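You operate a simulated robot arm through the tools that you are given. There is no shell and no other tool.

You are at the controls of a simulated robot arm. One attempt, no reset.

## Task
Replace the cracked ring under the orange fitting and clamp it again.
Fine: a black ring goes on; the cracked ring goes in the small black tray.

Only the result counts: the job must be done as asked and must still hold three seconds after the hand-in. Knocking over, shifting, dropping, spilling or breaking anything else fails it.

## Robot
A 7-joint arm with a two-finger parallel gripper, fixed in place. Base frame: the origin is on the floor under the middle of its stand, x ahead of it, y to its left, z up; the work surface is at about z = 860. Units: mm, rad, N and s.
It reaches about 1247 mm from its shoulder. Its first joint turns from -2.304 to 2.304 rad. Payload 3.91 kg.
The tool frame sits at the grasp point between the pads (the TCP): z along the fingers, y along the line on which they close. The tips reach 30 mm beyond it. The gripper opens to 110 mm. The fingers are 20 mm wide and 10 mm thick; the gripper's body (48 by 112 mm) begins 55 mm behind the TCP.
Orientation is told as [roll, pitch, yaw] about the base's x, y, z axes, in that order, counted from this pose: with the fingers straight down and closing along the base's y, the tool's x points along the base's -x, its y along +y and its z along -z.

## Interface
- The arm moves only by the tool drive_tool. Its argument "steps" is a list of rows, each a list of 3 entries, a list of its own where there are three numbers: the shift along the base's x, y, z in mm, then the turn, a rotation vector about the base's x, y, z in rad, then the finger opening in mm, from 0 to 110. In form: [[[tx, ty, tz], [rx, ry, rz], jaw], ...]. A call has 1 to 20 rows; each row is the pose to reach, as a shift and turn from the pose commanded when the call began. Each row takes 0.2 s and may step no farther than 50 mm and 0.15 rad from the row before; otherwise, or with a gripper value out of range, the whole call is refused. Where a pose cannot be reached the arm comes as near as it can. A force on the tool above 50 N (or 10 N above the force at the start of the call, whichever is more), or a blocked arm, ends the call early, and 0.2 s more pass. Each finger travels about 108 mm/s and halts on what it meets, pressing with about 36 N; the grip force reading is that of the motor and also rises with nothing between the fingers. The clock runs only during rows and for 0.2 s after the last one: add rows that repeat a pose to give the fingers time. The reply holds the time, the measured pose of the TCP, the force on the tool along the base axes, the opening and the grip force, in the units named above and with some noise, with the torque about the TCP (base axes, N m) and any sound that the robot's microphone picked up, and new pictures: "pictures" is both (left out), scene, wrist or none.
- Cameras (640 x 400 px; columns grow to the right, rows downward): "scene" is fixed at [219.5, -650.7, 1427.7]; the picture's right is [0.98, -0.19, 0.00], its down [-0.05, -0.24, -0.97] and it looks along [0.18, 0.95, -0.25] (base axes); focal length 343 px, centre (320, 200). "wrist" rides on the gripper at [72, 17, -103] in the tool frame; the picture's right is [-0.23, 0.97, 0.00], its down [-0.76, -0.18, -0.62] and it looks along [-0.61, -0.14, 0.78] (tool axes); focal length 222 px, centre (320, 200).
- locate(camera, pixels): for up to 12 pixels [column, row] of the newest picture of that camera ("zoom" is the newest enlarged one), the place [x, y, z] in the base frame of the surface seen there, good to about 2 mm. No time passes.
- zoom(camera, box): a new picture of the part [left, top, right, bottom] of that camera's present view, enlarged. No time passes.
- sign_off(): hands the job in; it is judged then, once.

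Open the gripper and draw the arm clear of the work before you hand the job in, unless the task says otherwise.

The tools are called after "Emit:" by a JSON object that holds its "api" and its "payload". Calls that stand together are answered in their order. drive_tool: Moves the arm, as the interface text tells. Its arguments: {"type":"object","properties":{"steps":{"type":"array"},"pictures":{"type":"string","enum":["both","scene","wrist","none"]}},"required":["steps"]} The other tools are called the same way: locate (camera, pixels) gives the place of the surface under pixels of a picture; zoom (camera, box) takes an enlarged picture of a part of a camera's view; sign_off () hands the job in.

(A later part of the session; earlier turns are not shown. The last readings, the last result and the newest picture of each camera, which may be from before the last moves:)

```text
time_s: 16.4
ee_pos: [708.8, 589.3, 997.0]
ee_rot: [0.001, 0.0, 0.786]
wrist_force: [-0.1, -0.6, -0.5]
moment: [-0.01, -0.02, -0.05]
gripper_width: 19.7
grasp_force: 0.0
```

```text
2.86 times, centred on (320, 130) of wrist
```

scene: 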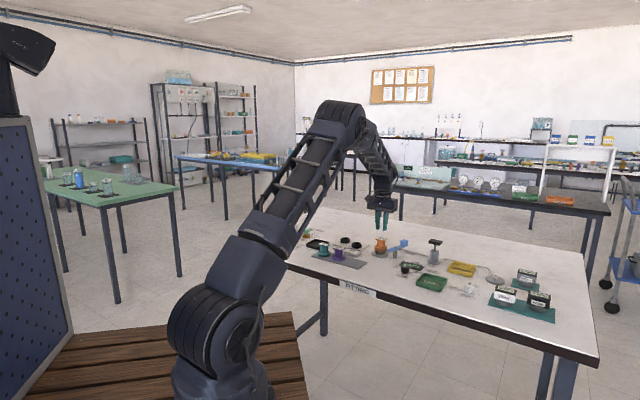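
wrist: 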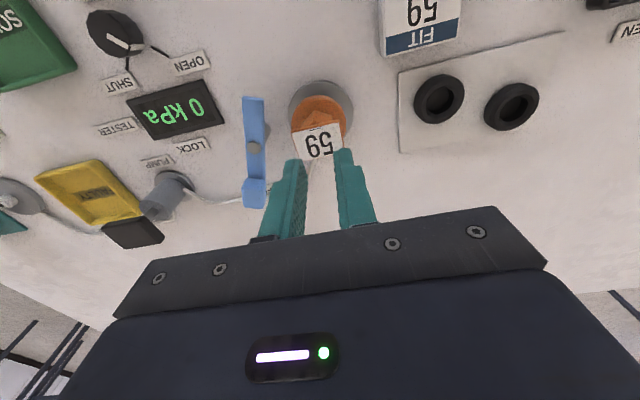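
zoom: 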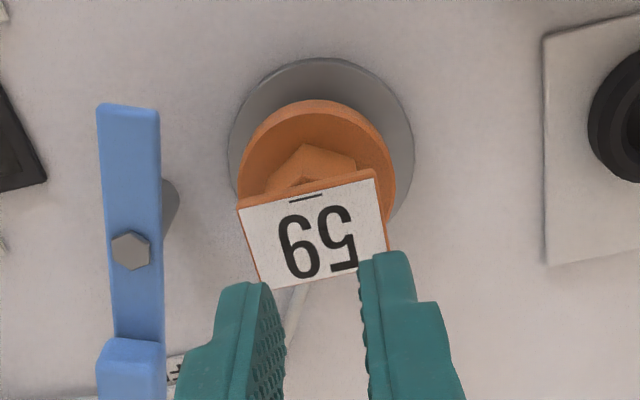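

The fingers slipped off: the opening went to 19.7 and the fitting is still on its seat at the same place. I re-open, go back down a little deeper, regrip and lift only 1 mm to read how firmly it is held.

Emit:
{"api": "drive_tool", "payload": {"steps": [[[0, 0, 0], [0, 0, 0], 40], [[0, 0, 0], [0, 0, 0], 54], [[0, 0, -20], [0, 0, 0], 54], [[0, 0, -40], [0, 0, 0], 54], [[0, 0, -56], [0, 0, 0], 54], [[0, 0, -62.5], [0, 0, 0], 54], [[0, 0, -62.5], [0, 0, 0], 54]]}}

Emit:
{"api": "zoom", "payload": {"camera": "wrist", "box": [240, 90, 400, 230]}}

Emit:
{"api": "zoom", "payload": {"camera": "scene", "box": [365, 225, 397, 260]}}

```text
time_s: 18.0
ee_pos: [710.4, 588.9, 934.3]
ee_rot: [-0.001, 0.0, 0.785]
wrist_force: [-0.3, 0.3, 0.0]
moment: [0.02, 0.01, 0.04]
gripper_width: 54.1
grasp_force: 0.0
```

scene: 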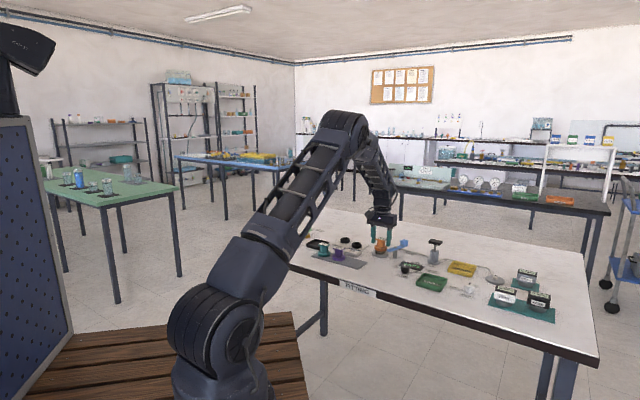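
wrist: 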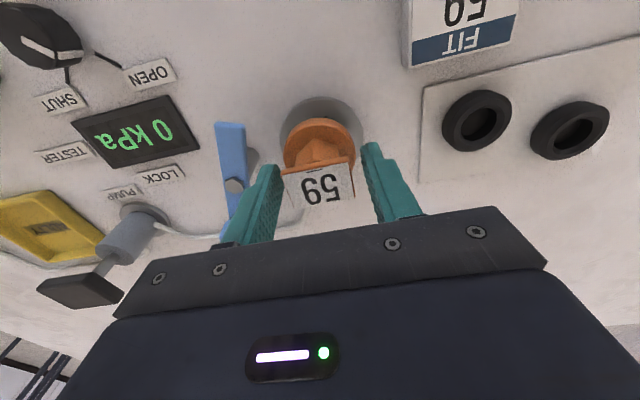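

```text
2.86 times, centred on (320, 160) of wrist
```

zoom: 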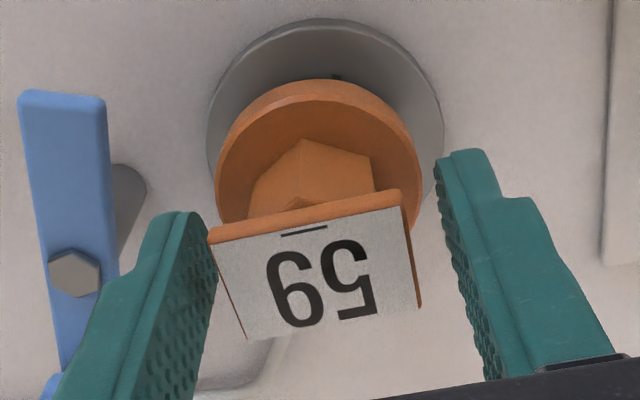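

```text
11.43 times, centred on (381, 242) of scene
```

zoom: 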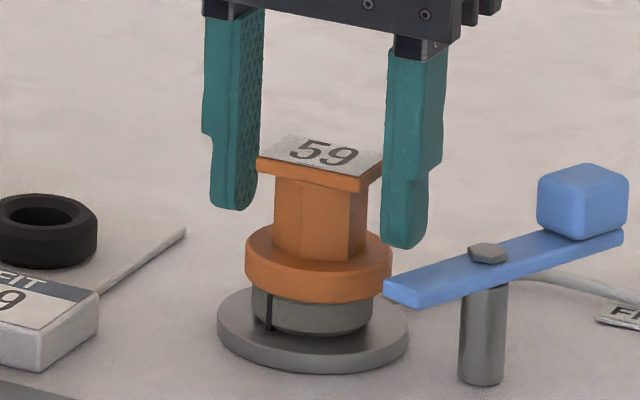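

The fitting is still seated level on its ring. I close again and then lift 1 mm, reading the force.

Emit:
{"api": "drive_tool", "payload": {"steps": [[[0, 0, 0], [0, 0, 0], 42], [[0, 0, 0], [0, 0, 0], 30], [[0, 0, 0], [0, 0, 0], 10], [[0, 0, 0], [0, 0, 0], 0], [[0, 0, 1], [0, 0, 0], 0], [[0, 0, 1], [0, 0, 0], 0]], "pictures": "none"}}

```text
time_s: 19.4
ee_pos: [708.9, 590.6, 935.1]
ee_rot: [0.0, 0.0, 0.788]
wrist_force: [0.2, -0.3, -0.2]
moment: [0.03, 0.03, 0.01]
gripper_width: 39.2
grasp_force: 36.2
```

No vertical force yet at 1 mm. I lift 2 mm more in small steps and read again.

Emit:
{"api": "drive_tool", "payload": {"steps": [[[0, 0, 1], [0, 0, 0], 0], [[0, 0, 2], [0, 0, 0], 0]], "pictures": "none"}}

Emit:
{"api": "zoom", "payload": {"camera": "scene", "box": [365, 225, 397, 260]}}

```text
time_s: 20.0
ee_pos: [708.7, 590.5, 936.7]
ee_rot: [0.0, 0.001, 0.786]
wrist_force: [-0.4, 0.1, -0.3]
moment: [0.02, 0.03, -0.03]
gripper_width: 39.0
grasp_force: 36.1
```

```text
11.43 times, centred on (381, 242) of scene
```

zoom: 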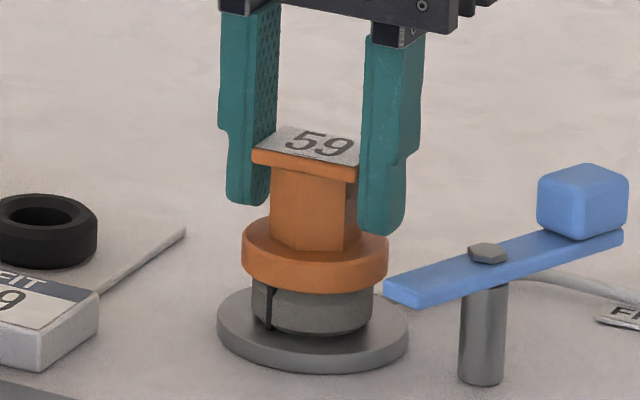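

The fitting has risen with the fingers by about 3 mm (flange bottom went from row 303 to 293). I keep lifting slowly, 8 mm more in small steps.

Emit:
{"api": "drive_tool", "payload": {"steps": [[[0, 0, 1], [0, 0, 0], 0], [[0, 0, 2], [0, 0, 0], 0], [[0, 0, 3], [0, 0, 0], 0], [[0, 0, 4], [0, 0, 0], 0]], "pictures": "none"}}

Emit:
{"api": "zoom", "payload": {"camera": "scene", "box": [365, 225, 397, 260]}}

```text
time_s: 21.0
ee_pos: [709.0, 589.9, 940.4]
ee_rot: [0.001, 0.001, 0.787]
wrist_force: [0.4, 0.4, -1.5]
moment: [0.03, 0.0, 0.0]
gripper_width: 39.1
grasp_force: 36.0
```

```text
11.43 times, centred on (381, 242) of scene
```

zoom: 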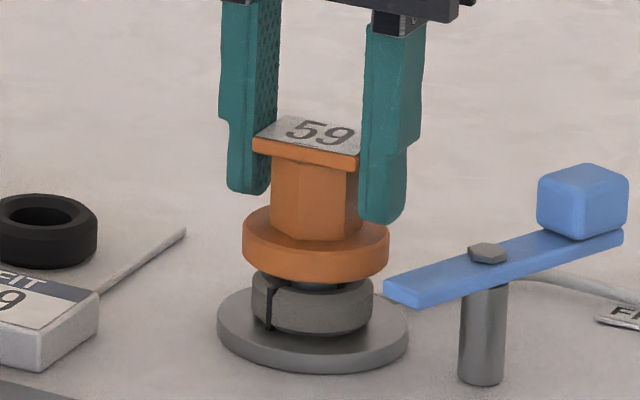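

The flange now clearly stands off the cracked ring and the reading shows about 1.5 N of weight. I continue slowly, 15 mm more at 3 mm per row.

Emit:
{"api": "drive_tool", "payload": {"steps": [[[0, 0, 2], [0, 0, 0], 0], [[0, 0, 4], [0, 0, 0], 0], [[0, 0, 7], [0, 0, 0], 0], [[0, 0, 10], [0, 0, 0], 0], [[0, 0, 13], [0, 0, 0], 0], [[0, 0, 15], [0, 0, 0], 0]], "pictures": "wrist"}}

Emit:
{"api": "zoom", "payload": {"camera": "scene", "box": [365, 225, 397, 260]}}

```text
time_s: 22.4
ee_pos: [709.1, 589.7, 955.7]
ee_rot: [0.0, 0.0, 0.785]
wrist_force: [0.0, -0.6, -0.7]
moment: [0.01, 0.02, 0.01]
gripper_width: 39.1
grasp_force: 35.5
```

wrist: 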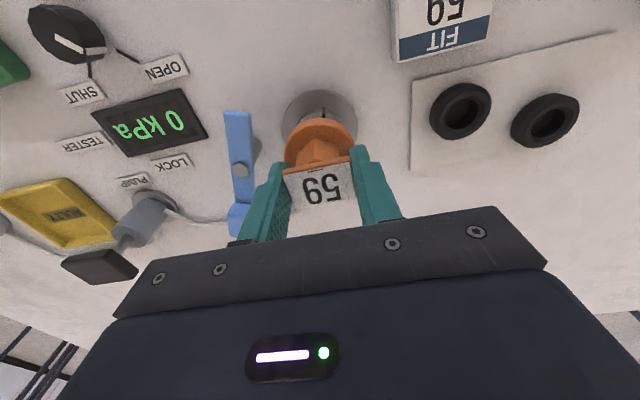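

```text
11.43 times, centred on (381, 242) of scene
```

zoom: 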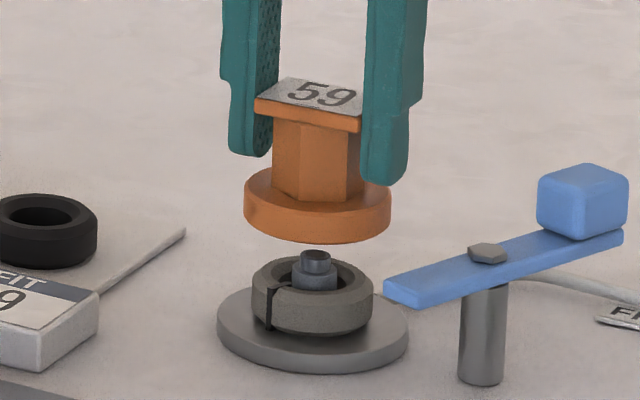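

The seat has a central stepped stud inside the ring, so the fitting has a bore I must line up on return; lift-off XY was measured as ≈(709.0, 590.2). I lift 35 mm more and move toward the empty area at +y to look for a parking place.

Emit:
{"api": "drive_tool", "payload": {"steps": [[[0, 0, 5], [0, 0, 0], 0], [[0, 0, 12], [0, 0, 0], 0], [[0, 0, 20], [0, 0, 0], 0], [[0, 0, 28], [0, 0, 0], 0], [[0, 0, 35], [0, 0, 0], 0], [[5, 8, 40], [0, 0, 0], 0], [[12, 20, 42], [0, 0, 0], 0], [[20, 35, 42], [0, 0, 0], 0], [[25, 45, 42], [0, 0, 0], 0], [[25, 45, 42], [0, 0, 0], 0]]}}

Emit:
{"api": "zoom", "payload": {"camera": "scene", "box": [355, 205, 419, 262]}}

```text
time_s: 24.6
ee_pos: [732.4, 636.9, 998.2]
ee_rot: [0.002, 0.002, 0.785]
wrist_force: [-0.7, 0.4, -0.5]
moment: [-0.01, -0.01, 0.0]
gripper_width: 39.2
grasp_force: 35.6
```

scene: 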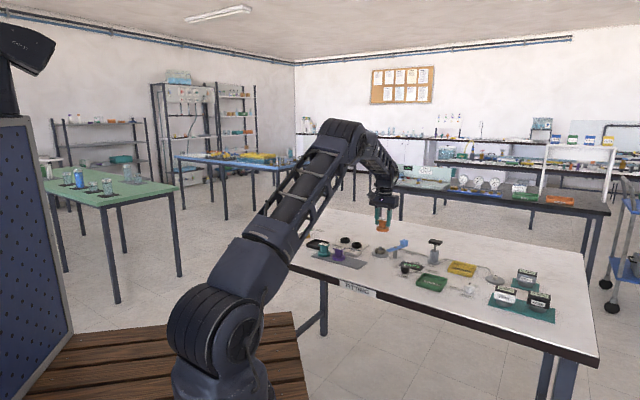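
wrist: 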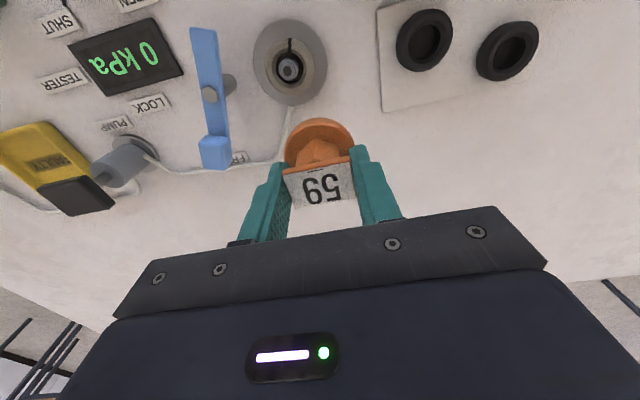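

```text
7.02 times, centred on (387, 234) of scene
```

zoom: 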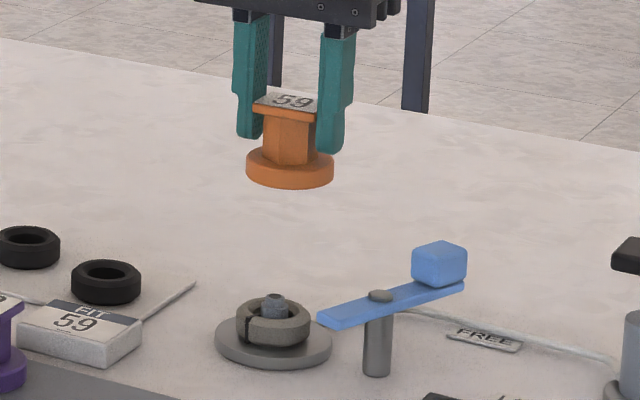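

The fitting is held and the seat with stud and cracked ring is visible at (290,68). I zoom there and locate the ring, stud, tube and the planned parking spot's surroundings.

Emit:
{"api": "zoom", "payload": {"camera": "wrist", "box": [240, 10, 340, 110]}}

Emit:
{"api": "locate", "payload": {"camera": "wrist", "pixels": [[289, 68], [290, 40], [265, 68], [315, 68], [290, 92], [289, 105], [382, 110], [532, 82], [424, 40], [508, 50], [440, 190], [400, 150]]}}

```text
4.00 times, centred on (290, 60) of wrist
```

zoom: 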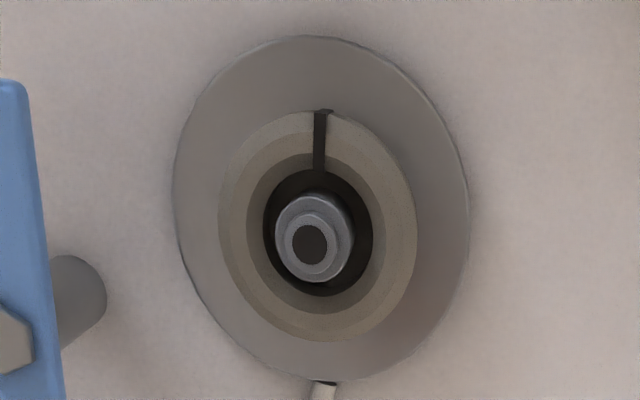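

```text
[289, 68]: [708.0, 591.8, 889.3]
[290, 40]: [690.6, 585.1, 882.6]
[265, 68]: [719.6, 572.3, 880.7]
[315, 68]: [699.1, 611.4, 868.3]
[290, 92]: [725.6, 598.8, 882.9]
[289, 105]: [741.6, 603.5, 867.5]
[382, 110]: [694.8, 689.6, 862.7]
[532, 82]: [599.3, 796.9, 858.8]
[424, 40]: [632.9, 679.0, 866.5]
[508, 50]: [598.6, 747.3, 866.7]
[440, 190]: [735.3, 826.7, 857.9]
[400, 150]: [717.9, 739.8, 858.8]
```

I locate ring outer edge, inner edge and stud points on the zoom to get centres.

Emit:
{"api": "locate", "payload": {"camera": "zoom", "pixels": [[226, 220], [410, 225], [290, 116], [335, 336], [310, 242], [318, 205], [282, 240], [350, 240], [310, 278], [255, 215], [385, 225], [320, 310]]}}

```text
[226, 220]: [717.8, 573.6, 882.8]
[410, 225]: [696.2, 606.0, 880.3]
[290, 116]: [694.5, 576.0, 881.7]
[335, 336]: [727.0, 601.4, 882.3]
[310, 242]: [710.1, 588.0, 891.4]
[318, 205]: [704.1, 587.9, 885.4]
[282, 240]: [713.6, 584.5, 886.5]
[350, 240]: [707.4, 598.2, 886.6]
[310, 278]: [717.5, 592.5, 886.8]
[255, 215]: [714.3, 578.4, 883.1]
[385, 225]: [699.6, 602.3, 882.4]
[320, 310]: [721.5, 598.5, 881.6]
```

Ring centre ≈(709, 589.5), outer diameter ≈40 mm, top z≈882.5; stud centre ≈(710, 590.5). I carry the fitting to the empty area at about (770, 700) and lower to just above the table.

Emit:
{"api": "drive_tool", "payload": {"steps": [[[9, 16, 0], [0, 0, 0], 0], [[20, 36, 0], [0, 0, 0], 0], [[30, 54, 0], [0, 0, 0], 0], [[36, 65, 0], [0, 0, 0], 0], [[36, 65, -15], [0, 0, 0], 0], [[36, 65, -35], [0, 0, 0], 0], [[36, 65, -55], [0, 0, 0], 0], [[36, 65, -70], [0, 0, 0], 0], [[36, 65, -80], [0, 0, 0], 0], [[36, 65, -84], [0, 0, 0], 0], [[36, 65, -84], [0, 0, 0], 0]]}}

Emit:
{"api": "zoom", "payload": {"camera": "scene", "box": [355, 205, 419, 262]}}

```text
time_s: 27.0
ee_pos: [771.2, 701.0, 912.6]
ee_rot: [-0.002, 0.0, 0.785]
wrist_force: [0.2, 0.2, -0.7]
moment: [0.01, 0.03, 0.01]
gripper_width: 39.0
grasp_force: 36.2
```

scene: 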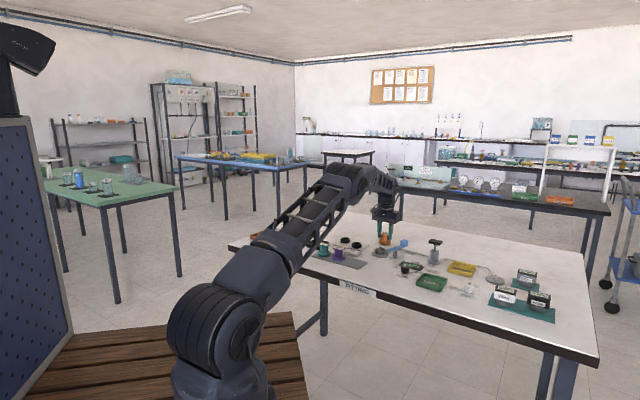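
wrist: 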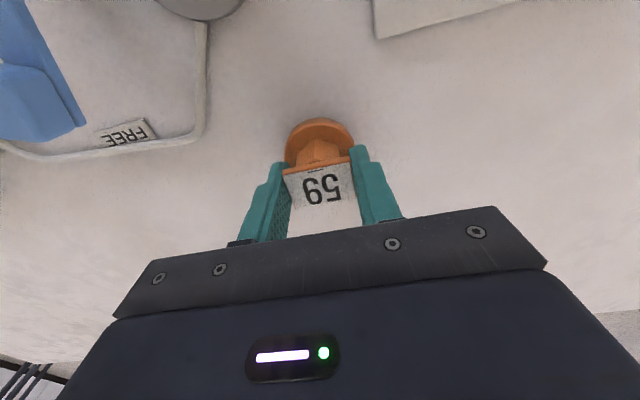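

```text
7.02 times, centred on (387, 234) of scene
```

zoom: 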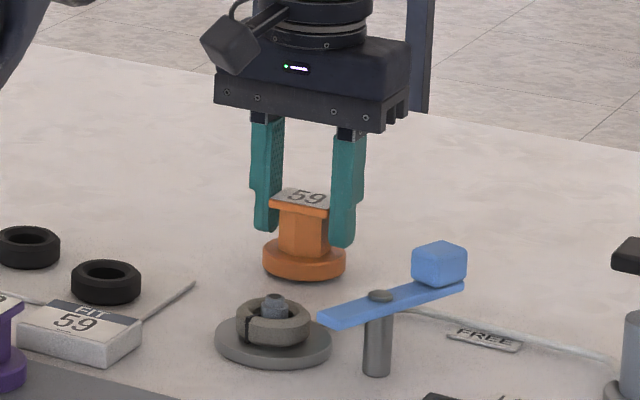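

The fitting hangs a few millimetres over clear table. I lower it in 1 mm steps and watch for contact force.

Emit:
{"api": "drive_tool", "payload": {"steps": [[[0, 0, -1], [0, 0, 0], 0], [[0, 0, -2], [0, 0, 0], 0], [[0, 0, -2], [0, 0, 0], 0]], "pictures": "none"}}

```text
time_s: 27.8
ee_pos: [771.2, 699.4, 911.4]
ee_rot: [0.001, 0.0, 0.785]
wrist_force: [-0.1, 0.1, 0.2]
moment: [0.02, 0.01, 0.02]
gripper_width: 39.4
grasp_force: 35.9
```

No contact yet; I lower another 1.5 mm.

Emit:
{"api": "drive_tool", "payload": {"steps": [[[0, 0, -0.8], [0, 0, 0], 0], [[0, 0, -1.5], [0, 0, 0], 0], [[0, 0, -1.5], [0, 0, 0], 0]], "pictures": "none"}}

Emit:
{"api": "zoom", "payload": {"camera": "scene", "box": [370, 225, 402, 255]}}

```text
time_s: 28.6
ee_pos: [769.0, 699.8, 910.1]
ee_rot: [-0.001, 0.0, 0.786]
wrist_force: [0.3, -0.3, -1.2]
moment: [0.01, 0.0, 0.02]
gripper_width: 39.2
grasp_force: 36.0
```

```text
13.33 times, centred on (386, 240) of scene
```

zoom: 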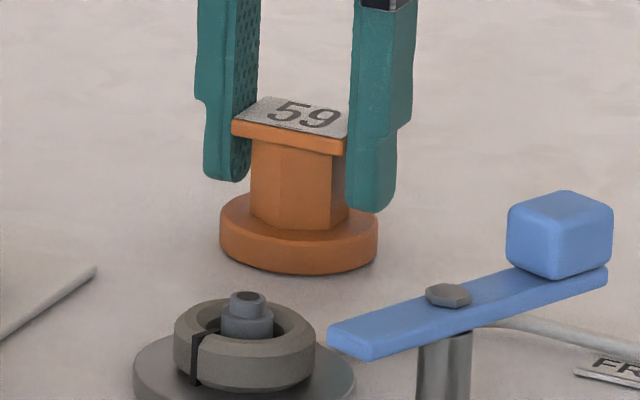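

It appears nearly down, with no contact force yet; I lower 1.5 mm further in small steps.

Emit:
{"api": "drive_tool", "payload": {"steps": [[[0, 0, -0.8], [0, 0, 0], 0], [[0, 0, -1.5], [0, 0, 0], 0], [[0, 0, -1.5], [0, 0, 0], 0]], "pictures": "none"}}

```text
time_s: 29.4
ee_pos: [769.1, 701.2, 910.1]
ee_rot: [0.0, -0.001, 0.786]
wrist_force: [-1.1, 0.1, 10.0]
moment: [0.15, 0.19, -0.02]
gripper_width: 39.3
grasp_force: 35.9
```

Contact (10 N up) – it stands on the table. I ease up 0.6 mm, open the fingers, and rise clear.

Emit:
{"api": "drive_tool", "payload": {"steps": [[[0, 0, 0.6], [0, 0, 0], 0], [[0, 0, 0.6], [0, 0, 0], 42], [[0, 0, 0.6], [0, 0, 0], 54], [[0, 0, 0.6], [0, 0, 0], 56], [[0, 0, 15], [0, 0, 0], 56], [[0, 0, 40], [0, 0, 0], 56], [[0, 0, 80], [0, 0, 0], 56], [[0, 0, 100], [0, 0, 0], 56], [[0, 0, 100], [0, 0, 0], 56]]}}

Emit:
{"api": "zoom", "payload": {"camera": "scene", "box": [355, 205, 419, 262]}}

```text
time_s: 31.4
ee_pos: [770.0, 699.7, 1008.3]
ee_rot: [0.0, 0.001, 0.786]
wrist_force: [-0.2, 0.6, 0.0]
moment: [-0.02, 0.02, 0.0]
gripper_width: 56.1
grasp_force: 0.0
```

scene: 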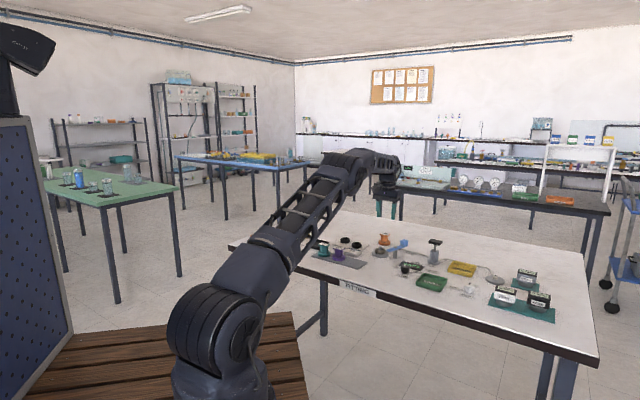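
wrist: 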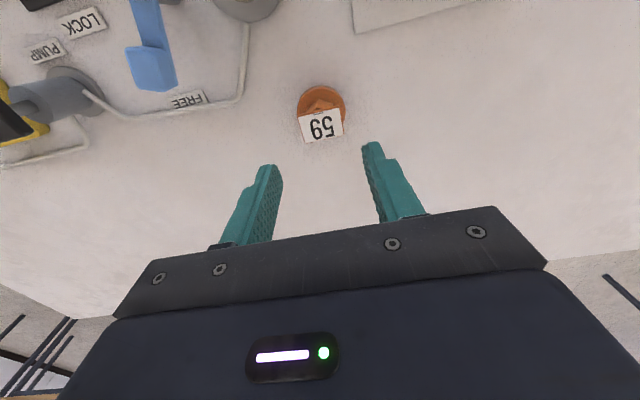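

```text
7.02 times, centred on (387, 234) of scene
```

zoom: 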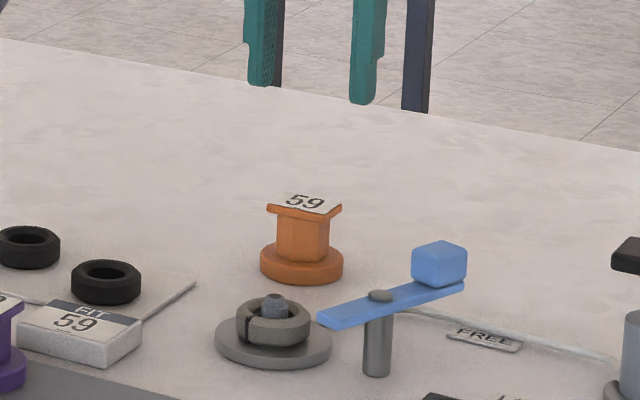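

The fitting stands upright on the table at (770,700). Now I go back over the seat, above the cracked ring at (709.3, 589.8), with 50 mm opening at z≈960.

Emit:
{"api": "drive_tool", "payload": {"steps": [[[-12, -22, 0], [0, 0, 0], 56], [[-30, -55, 0], [0, 0, 0], 50], [[-46, -84, 0], [0, 0, 0], 50], [[-57, -104, -8], [0, 0, 0], 50], [[-60.7, -110.4, -25], [0, 0, 0], 50], [[-60.7, -110.4, -49], [0, 0, 0], 50], [[-60.7, -110.4, -49], [0, 0, 0], 50]]}}

Emit:
{"api": "zoom", "payload": {"camera": "wrist", "box": [240, 70, 400, 220]}}

```text
time_s: 33.0
ee_pos: [707.8, 589.5, 960.3]
ee_rot: [0.0, 0.001, 0.785]
wrist_force: [0.1, -0.4, -0.4]
moment: [-0.01, 0.01, 0.01]
gripper_width: 50.3
grasp_force: 0.1
```

scene: 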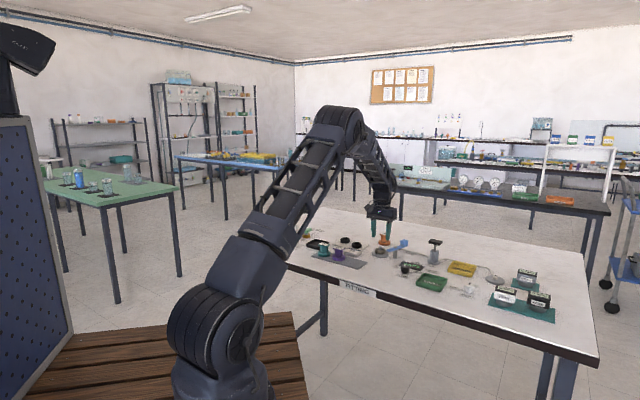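
wrist: 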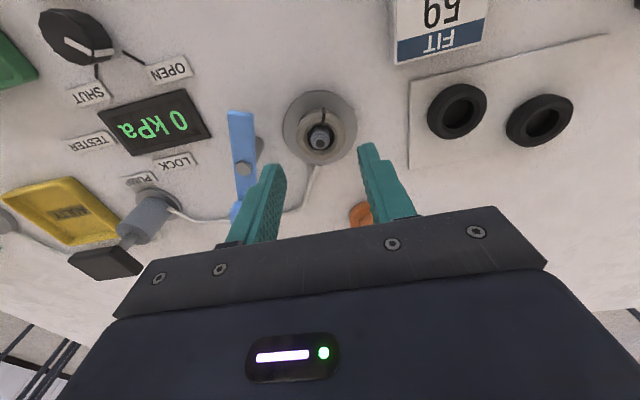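

```text
2.67 times, centred on (320, 145) of wrist
```

zoom: 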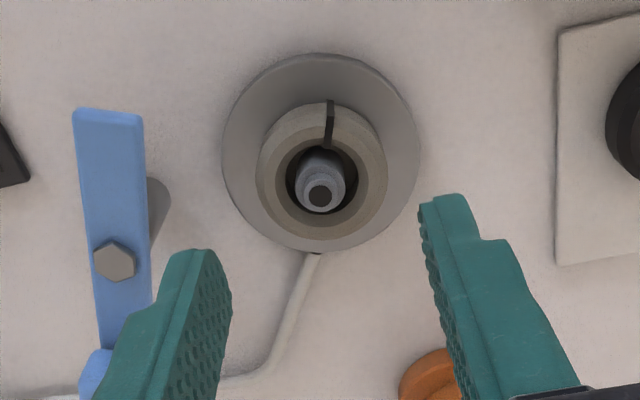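

Ring and stud are clearly visible; I locate ring rim, seat rim and stud points from here to centre precisely.

Emit:
{"api": "locate", "payload": {"camera": "zoom", "pixels": [[262, 170], [383, 165], [320, 236], [300, 108], [320, 195], [300, 195], [342, 190], [228, 150], [413, 140], [318, 60], [320, 246], [272, 210]]}}

```text
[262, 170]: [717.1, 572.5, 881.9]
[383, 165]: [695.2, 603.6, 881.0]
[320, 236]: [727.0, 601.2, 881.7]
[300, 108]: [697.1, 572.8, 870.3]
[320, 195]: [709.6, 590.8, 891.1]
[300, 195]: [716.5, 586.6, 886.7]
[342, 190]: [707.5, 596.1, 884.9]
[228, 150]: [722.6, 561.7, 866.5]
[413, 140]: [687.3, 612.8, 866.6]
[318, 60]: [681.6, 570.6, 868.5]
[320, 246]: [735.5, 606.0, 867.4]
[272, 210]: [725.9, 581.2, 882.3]
```

The ring's fitted centre is ≈(710, 590.8), radius ≈20. I nudge (+0.6,+0.8) and descend to z≈902 (tips ≈872, just over the seat plate) with 50 mm opening.

Emit:
{"api": "drive_tool", "payload": {"steps": [[[0.6, 0.8, -15], [0, 0, 0], 50], [[0.6, 0.8, -32], [0, 0, 0], 50], [[0.6, 0.8, -46], [0, 0, 0], 50], [[0.6, 0.8, -54], [0, 0, 0], 50], [[0.6, 0.8, -58], [0, 0, 0], 50], [[0.6, 0.8, -58], [0, 0, 0], 50]]}}

Emit:
{"api": "zoom", "payload": {"camera": "scene", "box": [362, 225, 404, 262]}}

Emit:
{"api": "zoom", "payload": {"camera": "wrist", "box": [240, 90, 400, 230]}}

```text
time_s: 34.4
ee_pos: [710.1, 591.1, 901.6]
ee_rot: [0.0, 0.0, 0.785]
wrist_force: [0.6, -0.1, -0.5]
moment: [-0.03, -0.04, -0.05]
gripper_width: 50.0
grasp_force: 0.0
```

scene: 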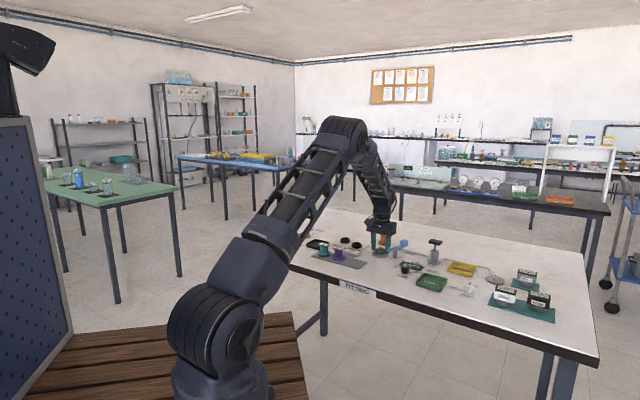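
wrist: 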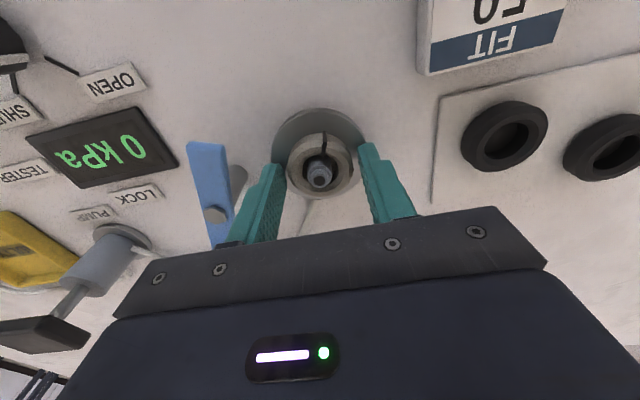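

```text
10.81 times, centred on (383, 244) of scene
```

zoom: 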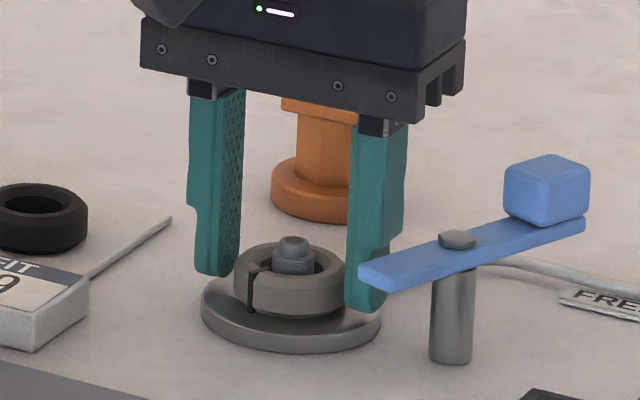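

```text
2.86 times, centred on (320, 160) of wrist
```

zoom: 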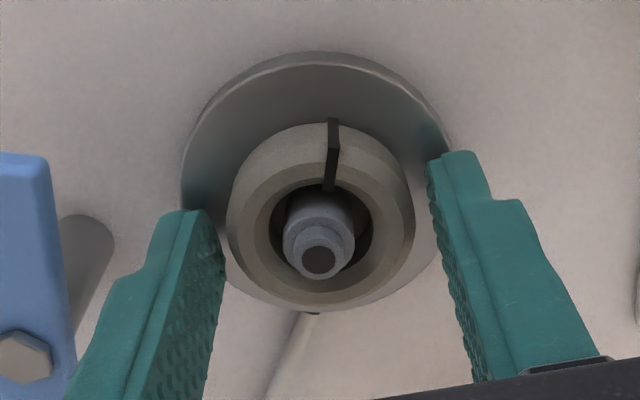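

The fingers straddle the cracked ring with the tips just above the seat. I close on it.

Emit:
{"api": "drive_tool", "payload": {"steps": [[[0, 0, 0], [0, 0, 0], 44], [[0, 0, 0], [0, 0, 0], 36], [[0, 0, 0], [0, 0, 0], 20], [[0, 0, 0], [0, 0, 0], 0], [[0, 0, 0], [0, 0, 0], 0]], "pictures": "wrist"}}

Emit:
{"api": "zoom", "payload": {"camera": "scene", "box": [362, 225, 404, 262]}}

```text
time_s: 35.6
ee_pos: [709.3, 589.7, 902.2]
ee_rot: [0.0, 0.0, 0.787]
wrist_force: [-0.1, -0.4, -0.4]
moment: [0.0, 0.04, -0.01]
gripper_width: 41.6
grasp_force: 35.4
```

wrist: 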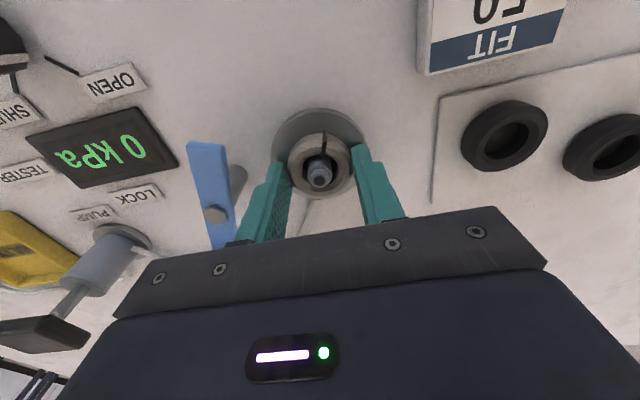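

```text
10.81 times, centred on (383, 244) of scene
```

zoom: 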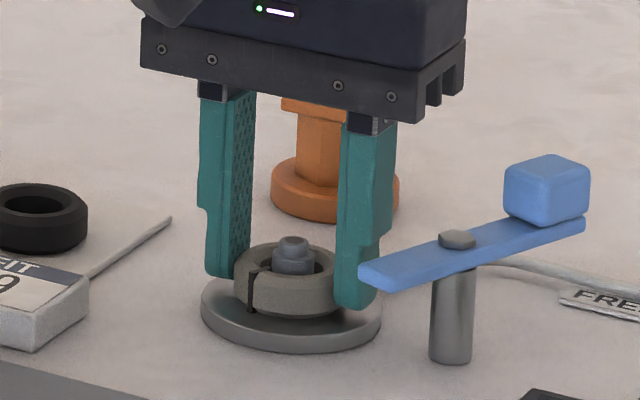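

Gripped at 41.6 mm, 35 N. I lift the ring slowly off the stud, 50 mm in all.

Emit:
{"api": "drive_tool", "payload": {"steps": [[[0, 0, 1], [0, 0, 0], 0], [[0, 0, 3], [0, 0, 0], 0], [[0, 0, 6], [0, 0, 0], 0], [[0, 0, 10], [0, 0, 0], 0], [[0, 0, 15], [0, 0, 0], 0], [[0, 0, 21], [0, 0, 0], 0], [[0, 0, 28], [0, 0, 0], 0], [[0, 0, 36], [0, 0, 0], 0], [[0, 0, 44], [0, 0, 0], 0], [[0, 0, 50], [0, 0, 0], 0], [[0, 0, 50], [0, 0, 0], 0]]}}

Emit:
{"api": "zoom", "payload": {"camera": "scene", "box": [352, 215, 412, 262]}}

```text
time_s: 38.0
ee_pos: [711.3, 590.2, 952.4]
ee_rot: [0.0, 0.0, 0.784]
wrist_force: [0.3, -0.6, -1.0]
moment: [0.01, 0.01, 0.03]
gripper_width: 41.5
grasp_force: 36.7
```

scene: 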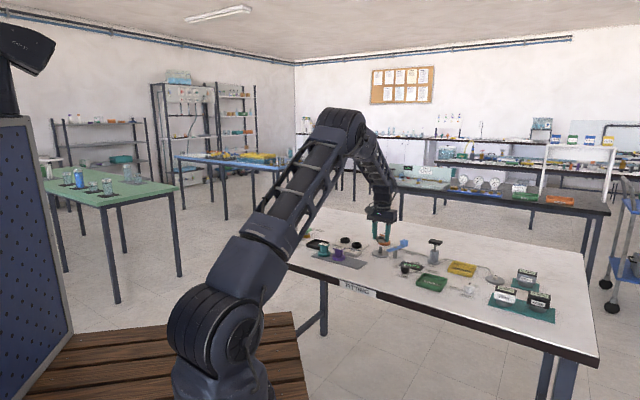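
wrist: 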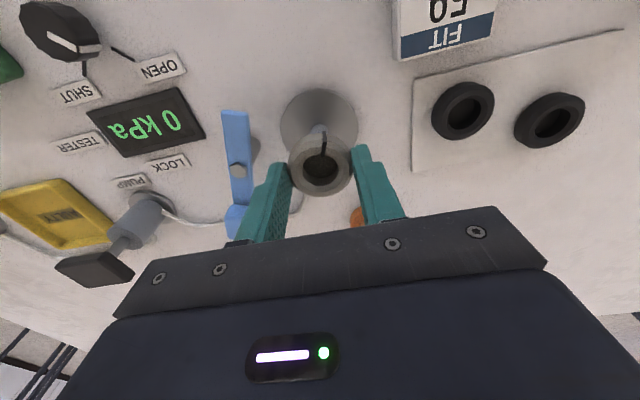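

```text
8.51 times, centred on (382, 238) of scene
```

zoom: 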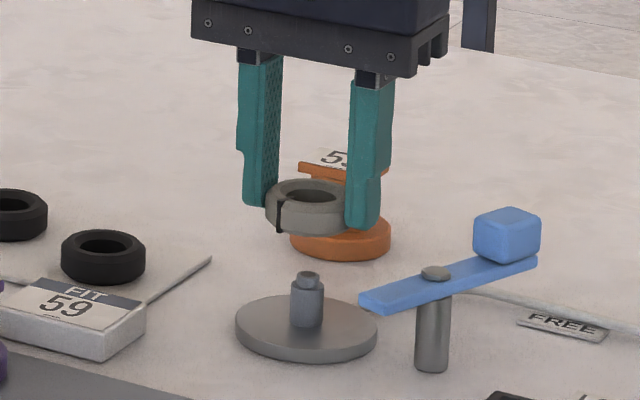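

The cracked ring is off and held; the stud stands bare on the seat. Now I look at the small black tray in the scene view at about (317,244) and locate it.

Emit:
{"api": "zoom", "payload": {"camera": "scene", "box": [296, 225, 352, 265]}}

Emit:
{"api": "locate", "payload": {"camera": "scene", "pixels": [[317.5, 243.5], [312, 243], [322, 242], [317, 240], [315, 239], [328.5, 242.5], [306.5, 244], [318, 248.8]]}}

Emit:
{"api": "locate", "payload": {"camera": "wrist", "pixels": [[318, 170], [320, 130], [319, 122], [290, 120], [355, 118], [318, 93], [460, 108], [548, 120]]}}

```text
10.00 times, centred on (324, 245) of scene
```

zoom: 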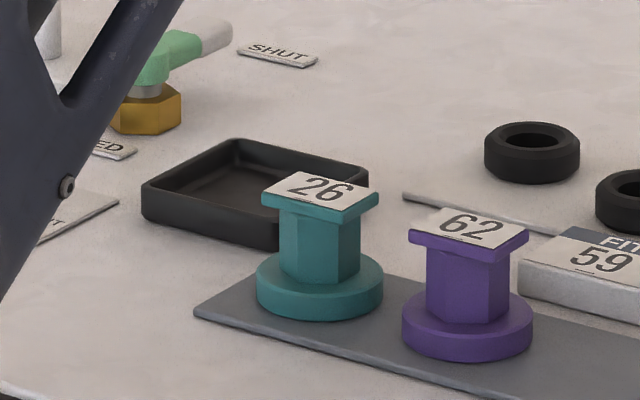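

```text
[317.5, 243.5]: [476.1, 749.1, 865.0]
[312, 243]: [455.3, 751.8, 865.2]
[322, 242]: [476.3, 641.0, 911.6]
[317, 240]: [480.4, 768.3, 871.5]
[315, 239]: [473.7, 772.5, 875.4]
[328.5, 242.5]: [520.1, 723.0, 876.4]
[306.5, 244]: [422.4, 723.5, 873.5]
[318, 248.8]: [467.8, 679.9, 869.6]
```

```text
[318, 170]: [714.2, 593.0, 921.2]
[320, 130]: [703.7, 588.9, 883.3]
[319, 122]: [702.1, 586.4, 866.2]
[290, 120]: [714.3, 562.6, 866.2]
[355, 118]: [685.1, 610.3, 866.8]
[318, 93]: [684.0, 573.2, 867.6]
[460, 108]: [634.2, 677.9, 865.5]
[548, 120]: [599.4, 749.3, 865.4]
```

The tray's corners are ≈(422,723), (474,772), (520,723), (468,680), centre ≈(471,725), floor z≈865, rim z≈876. I rise and carry the ring over to above the tray, turning to yaw 0 so the fingers lie along the tray's diagonal.

Emit:
{"api": "drive_tool", "payload": {"steps": [[[0, 0, 20], [0, 0, 0], 0], [[0, 0, 45], [0, 0, 0], 0], [[-15, 8, 60], [0, 0, -0.06], 0], [[-40, 22, 65], [0, 0, -0.15], 0], [[-68, 38, 65], [0, 0, -0.25], 0], [[-96, 54, 65], [0, 0, -0.35], 0], [[-124, 70, 65], [0, 0, -0.45], 0], [[-152, 86, 65], [0, 0, -0.55], 0], [[-180, 102, 65], [0, 0, -0.65], 0], [[-208, 118, 65], [0, 0, -0.75], 0], [[-228, 129, 65], [0, 0, -0.785], 0], [[-238.5, 134.5, 65], [0, 0, -0.785], 0], [[-238.5, 134.5, 65], [0, 0, -0.785], 0]]}}

Emit:
{"api": "zoom", "payload": {"camera": "wrist", "box": [220, 60, 420, 200]}}

```text
time_s: 40.8
ee_pos: [470.7, 726.3, 1015.5]
ee_rot: [-0.001, 0.002, -0.001]
wrist_force: [0.0, -0.6, 0.3]
moment: [0.0, -0.02, -0.01]
gripper_width: 41.4
grasp_force: 35.7
```

scene: 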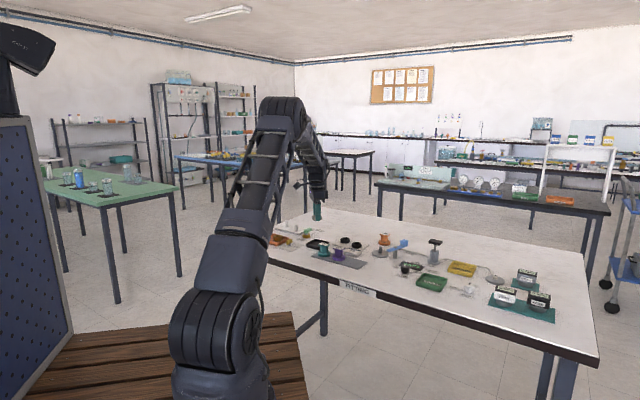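
wrist: 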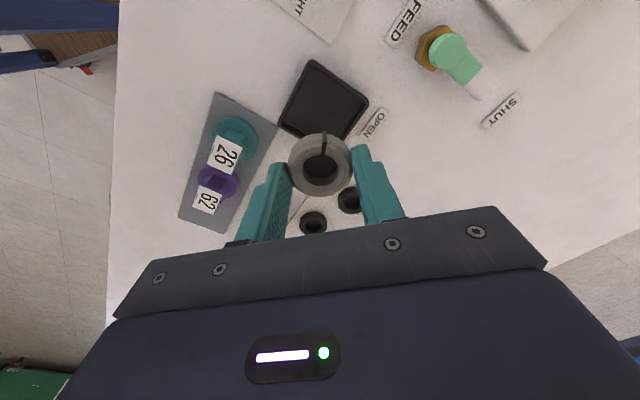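

```text
2.86 times, centred on (320, 130) of wrist
```

zoom: 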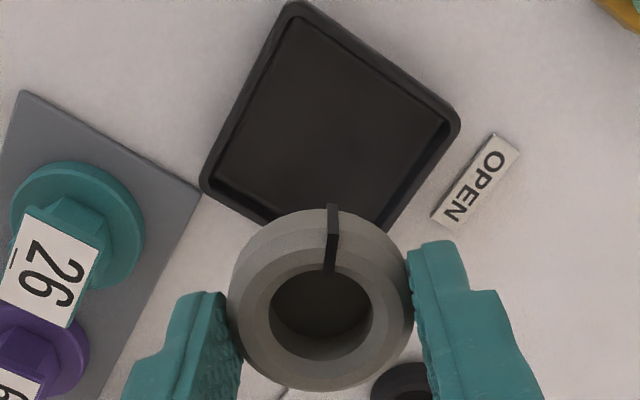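

I locate the tray's inner and outer corners and floor from this view.

Emit:
{"api": "locate", "payload": {"camera": "zoom", "pixels": [[293, 12], [452, 122], [208, 185], [330, 120], [296, 28], [440, 125], [220, 180], [375, 215], [388, 222], [250, 205], [320, 100], [350, 60]]}}

```text
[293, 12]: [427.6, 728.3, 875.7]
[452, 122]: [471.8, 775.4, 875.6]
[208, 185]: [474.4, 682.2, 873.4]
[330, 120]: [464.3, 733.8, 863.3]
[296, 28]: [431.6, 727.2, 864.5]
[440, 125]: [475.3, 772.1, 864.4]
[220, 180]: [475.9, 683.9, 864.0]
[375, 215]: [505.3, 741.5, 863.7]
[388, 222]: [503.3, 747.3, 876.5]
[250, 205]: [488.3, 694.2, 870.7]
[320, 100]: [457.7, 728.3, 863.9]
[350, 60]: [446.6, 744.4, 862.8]
```

The tray's inside centre is ≈(473.5, 728) with a 62 mm inner side. I centre the ring over it and descend to z≈906, so the ring's lower part is inside the rim while the finger tips stay at rim height.

Emit:
{"api": "drive_tool", "payload": {"steps": [[[2.1, 2.9, -25], [0, 0, 0], 0], [[2.1, 2.9, -55], [0, 0, 0], 0], [[2.1, 2.9, -80], [0, 0, 0], 0], [[2.1, 2.9, -98], [0, 0, 0], 0], [[2.1, 2.9, -107], [0, 0, 0], 0], [[2.1, 2.9, -110.5], [0, 0, 0], 0], [[2.1, 2.9, -110.5], [0, 0, 0], 0]]}}

Emit:
{"api": "zoom", "payload": {"camera": "wrist", "box": [220, 70, 420, 230]}}

Emit:
{"api": "zoom", "payload": {"camera": "scene", "box": [296, 215, 352, 265]}}

```text
time_s: 42.4
ee_pos: [473.5, 728.3, 905.9]
ee_rot: [-0.002, 0.001, 0.0]
wrist_force: [-0.1, 0.4, 0.3]
moment: [0.03, 0.0, 0.0]
gripper_width: 41.2
grasp_force: 36.1
```

scene: 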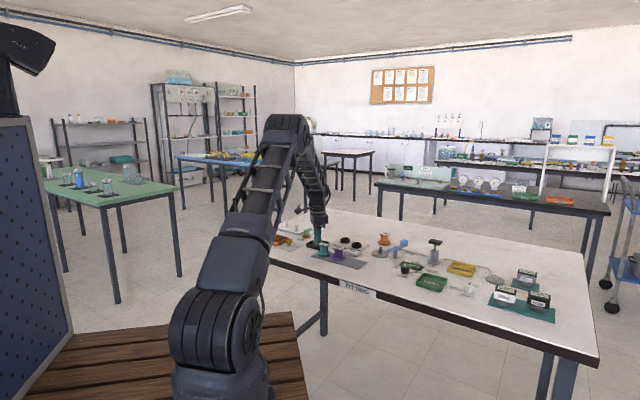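
wrist: 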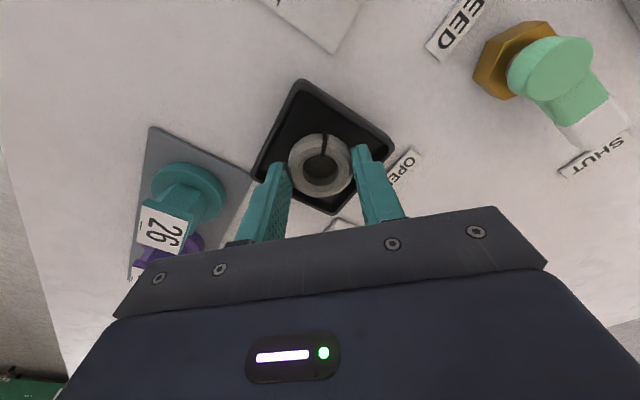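

```text
2.50 times, centred on (320, 150) of wrist
```

zoom: 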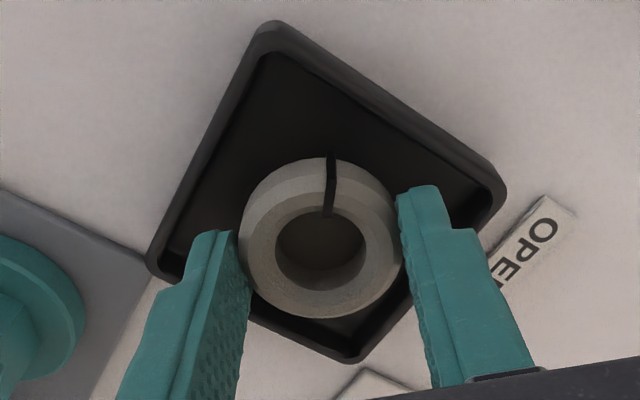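

```text
8.00 times, centred on (324, 240) of scene
```

zoom: 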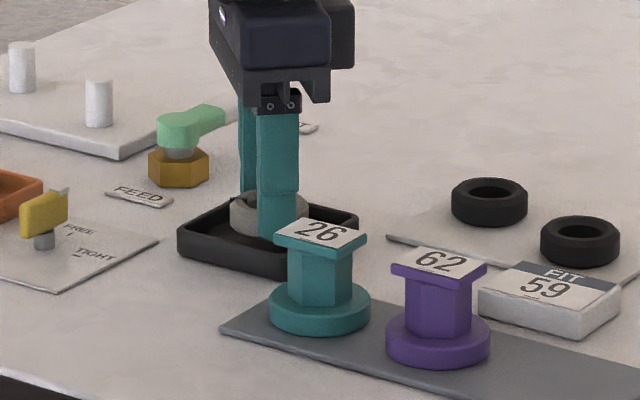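

The ring hangs centred in the tray with the fingers over two opposite corners. I open just enough to release (44.5 mm), then rise, then open further.

Emit:
{"api": "drive_tool", "payload": {"steps": [[[0, 0, 0], [0, 0, 0], 43], [[0, 0, 0], [0, 0, 0], 45], [[0, 0, 0], [0, 0, 0], 45], [[0, 0, 4], [0, 0, 0], 45], [[0, 0, 15], [0, 0, 0], 50], [[0, 0, 40], [0, 0, 0], 50], [[0, 0, 80], [0, 0, 0], 50], [[0, 0, 100], [0, 0, 0], 50], [[0, 0, 100], [0, 0, 0], 50]]}}

Emit:
{"api": "zoom", "payload": {"camera": "wrist", "box": [220, 50, 420, 210]}}

Emit:
{"api": "zoom", "payload": {"camera": "scene", "box": [296, 215, 352, 265]}}

```text
time_s: 44.4
ee_pos: [470.3, 728.9, 1005.5]
ee_rot: [0.001, 0.0, 0.002]
wrist_force: [-0.9, 0.1, -0.6]
moment: [0.02, -0.02, -0.02]
gripper_width: 50.1
grasp_force: 0.1
```

scene: 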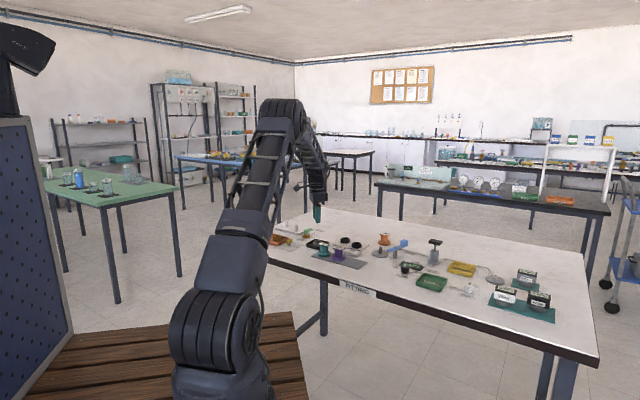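
wrist: 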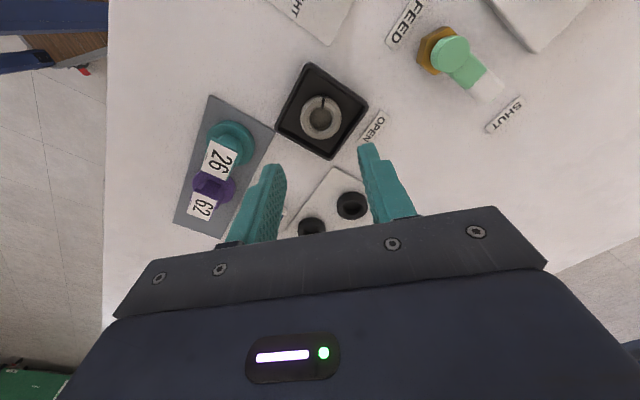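

```text
2.50 times, centred on (320, 130) of wrist
```

zoom: 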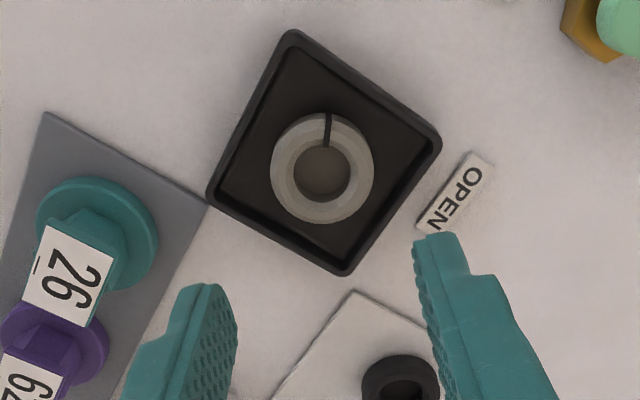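

```text
8.00 times, centred on (324, 240) of scene
```

zoom: 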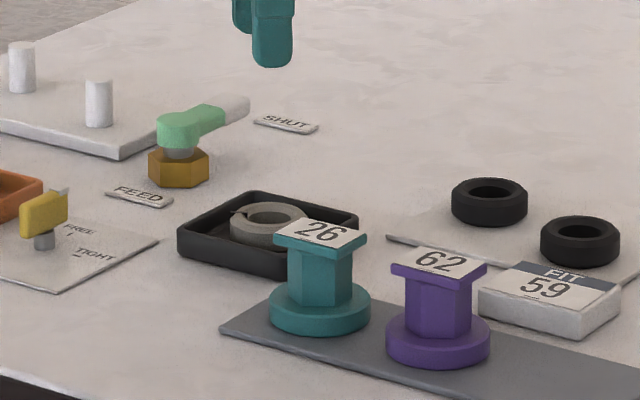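

The cracked ring lies flat inside the black tray. I move over to the nearer black ring at about (634.5, 678.5), turning to yaw −0.785 so the fingers stay clear of the second ring.

Emit:
{"api": "drive_tool", "payload": {"steps": [[[15, -4, 0], [0, 0, -0.1], 50], [[43, -13, 0], [0, 0, -0.22], 50], [[73, -22, 0], [0, 0, -0.35], 50], [[103, -31, 0], [0, 0, -0.48], 50], [[133, -40, 0], [0, 0, -0.61], 50], [[154, -47, 0], [0, 0, -0.73], 50], [[161, -49.5, -10], [0, 0, -0.785], 50], [[161, -49.5, -30], [0, 0, -0.785], 50], [[161, -49.5, -30], [0, 0, -0.785], 50]]}}

Emit:
{"api": "zoom", "payload": {"camera": "wrist", "box": [220, 50, 420, 210]}}

Emit:
{"api": "zoom", "payload": {"camera": "scene", "box": [334, 230, 370, 255]}}

```text
time_s: 46.4
ee_pos: [636.1, 679.5, 975.9]
ee_rot: [0.001, 0.0, -0.784]
wrist_force: [-0.7, 0.3, -0.6]
moment: [0.02, -0.07, 0.01]
gripper_width: 50.3
grasp_force: 0.1
```

scene: 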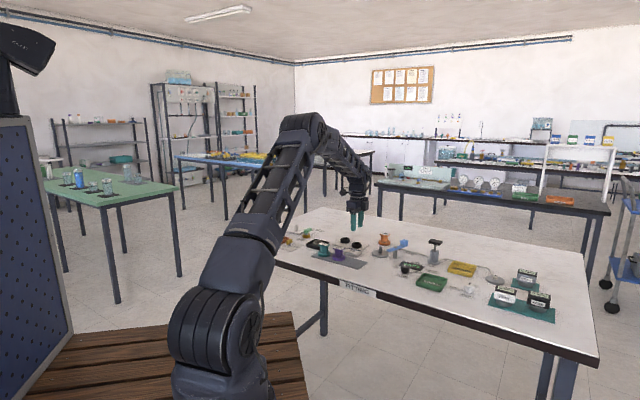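
wrist: 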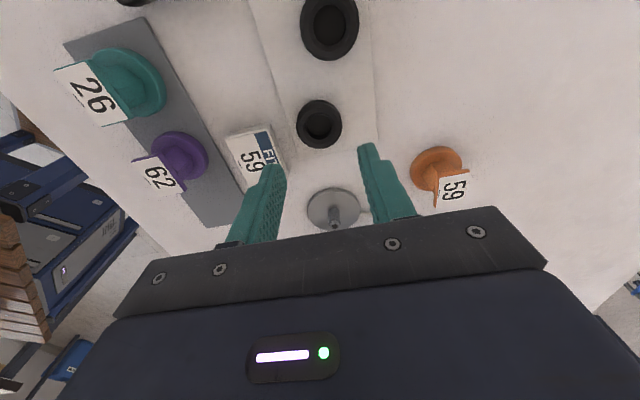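

```text
2.50 times, centred on (320, 130) of wrist
```

zoom: 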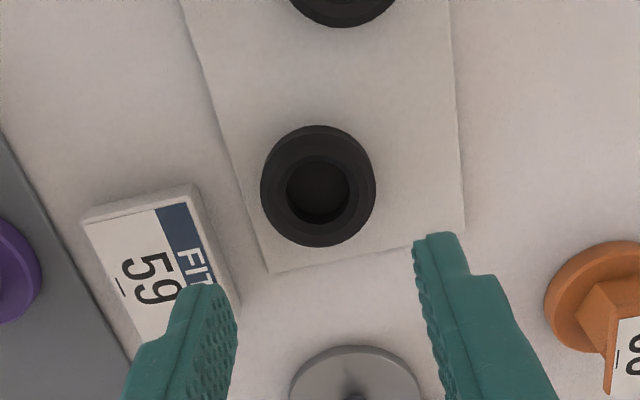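

```text
16.00 times, centred on (352, 242) of scene
```

zoom: 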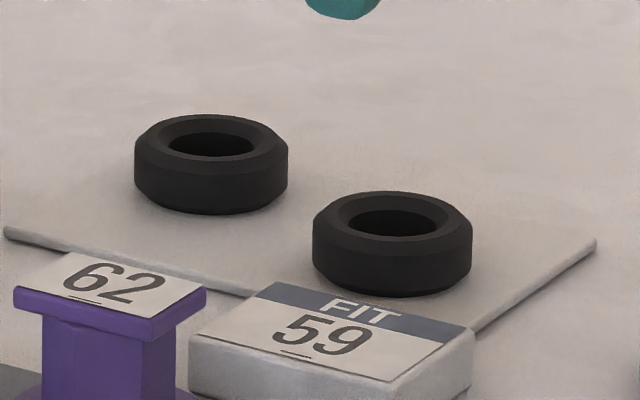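

Both black rings look intact and equal. I locate rim points of the nearer ring for centring.

Emit:
{"api": "locate", "payload": {"camera": "wrist", "pixels": [[298, 124], [341, 122], [319.2, 101.5], [319, 147.5], [304, 110], [335, 108], [304, 140], [334, 140], [319, 126], [358, 160], [300, 158], [320, 152]]}}

```text
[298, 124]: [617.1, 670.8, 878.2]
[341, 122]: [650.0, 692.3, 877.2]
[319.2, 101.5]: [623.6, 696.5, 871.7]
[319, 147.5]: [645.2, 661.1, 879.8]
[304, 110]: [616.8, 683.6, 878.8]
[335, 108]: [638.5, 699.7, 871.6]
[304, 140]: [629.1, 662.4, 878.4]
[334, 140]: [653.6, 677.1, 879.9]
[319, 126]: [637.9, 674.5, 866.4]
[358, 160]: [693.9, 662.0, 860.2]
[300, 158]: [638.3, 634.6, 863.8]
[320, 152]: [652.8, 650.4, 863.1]
```

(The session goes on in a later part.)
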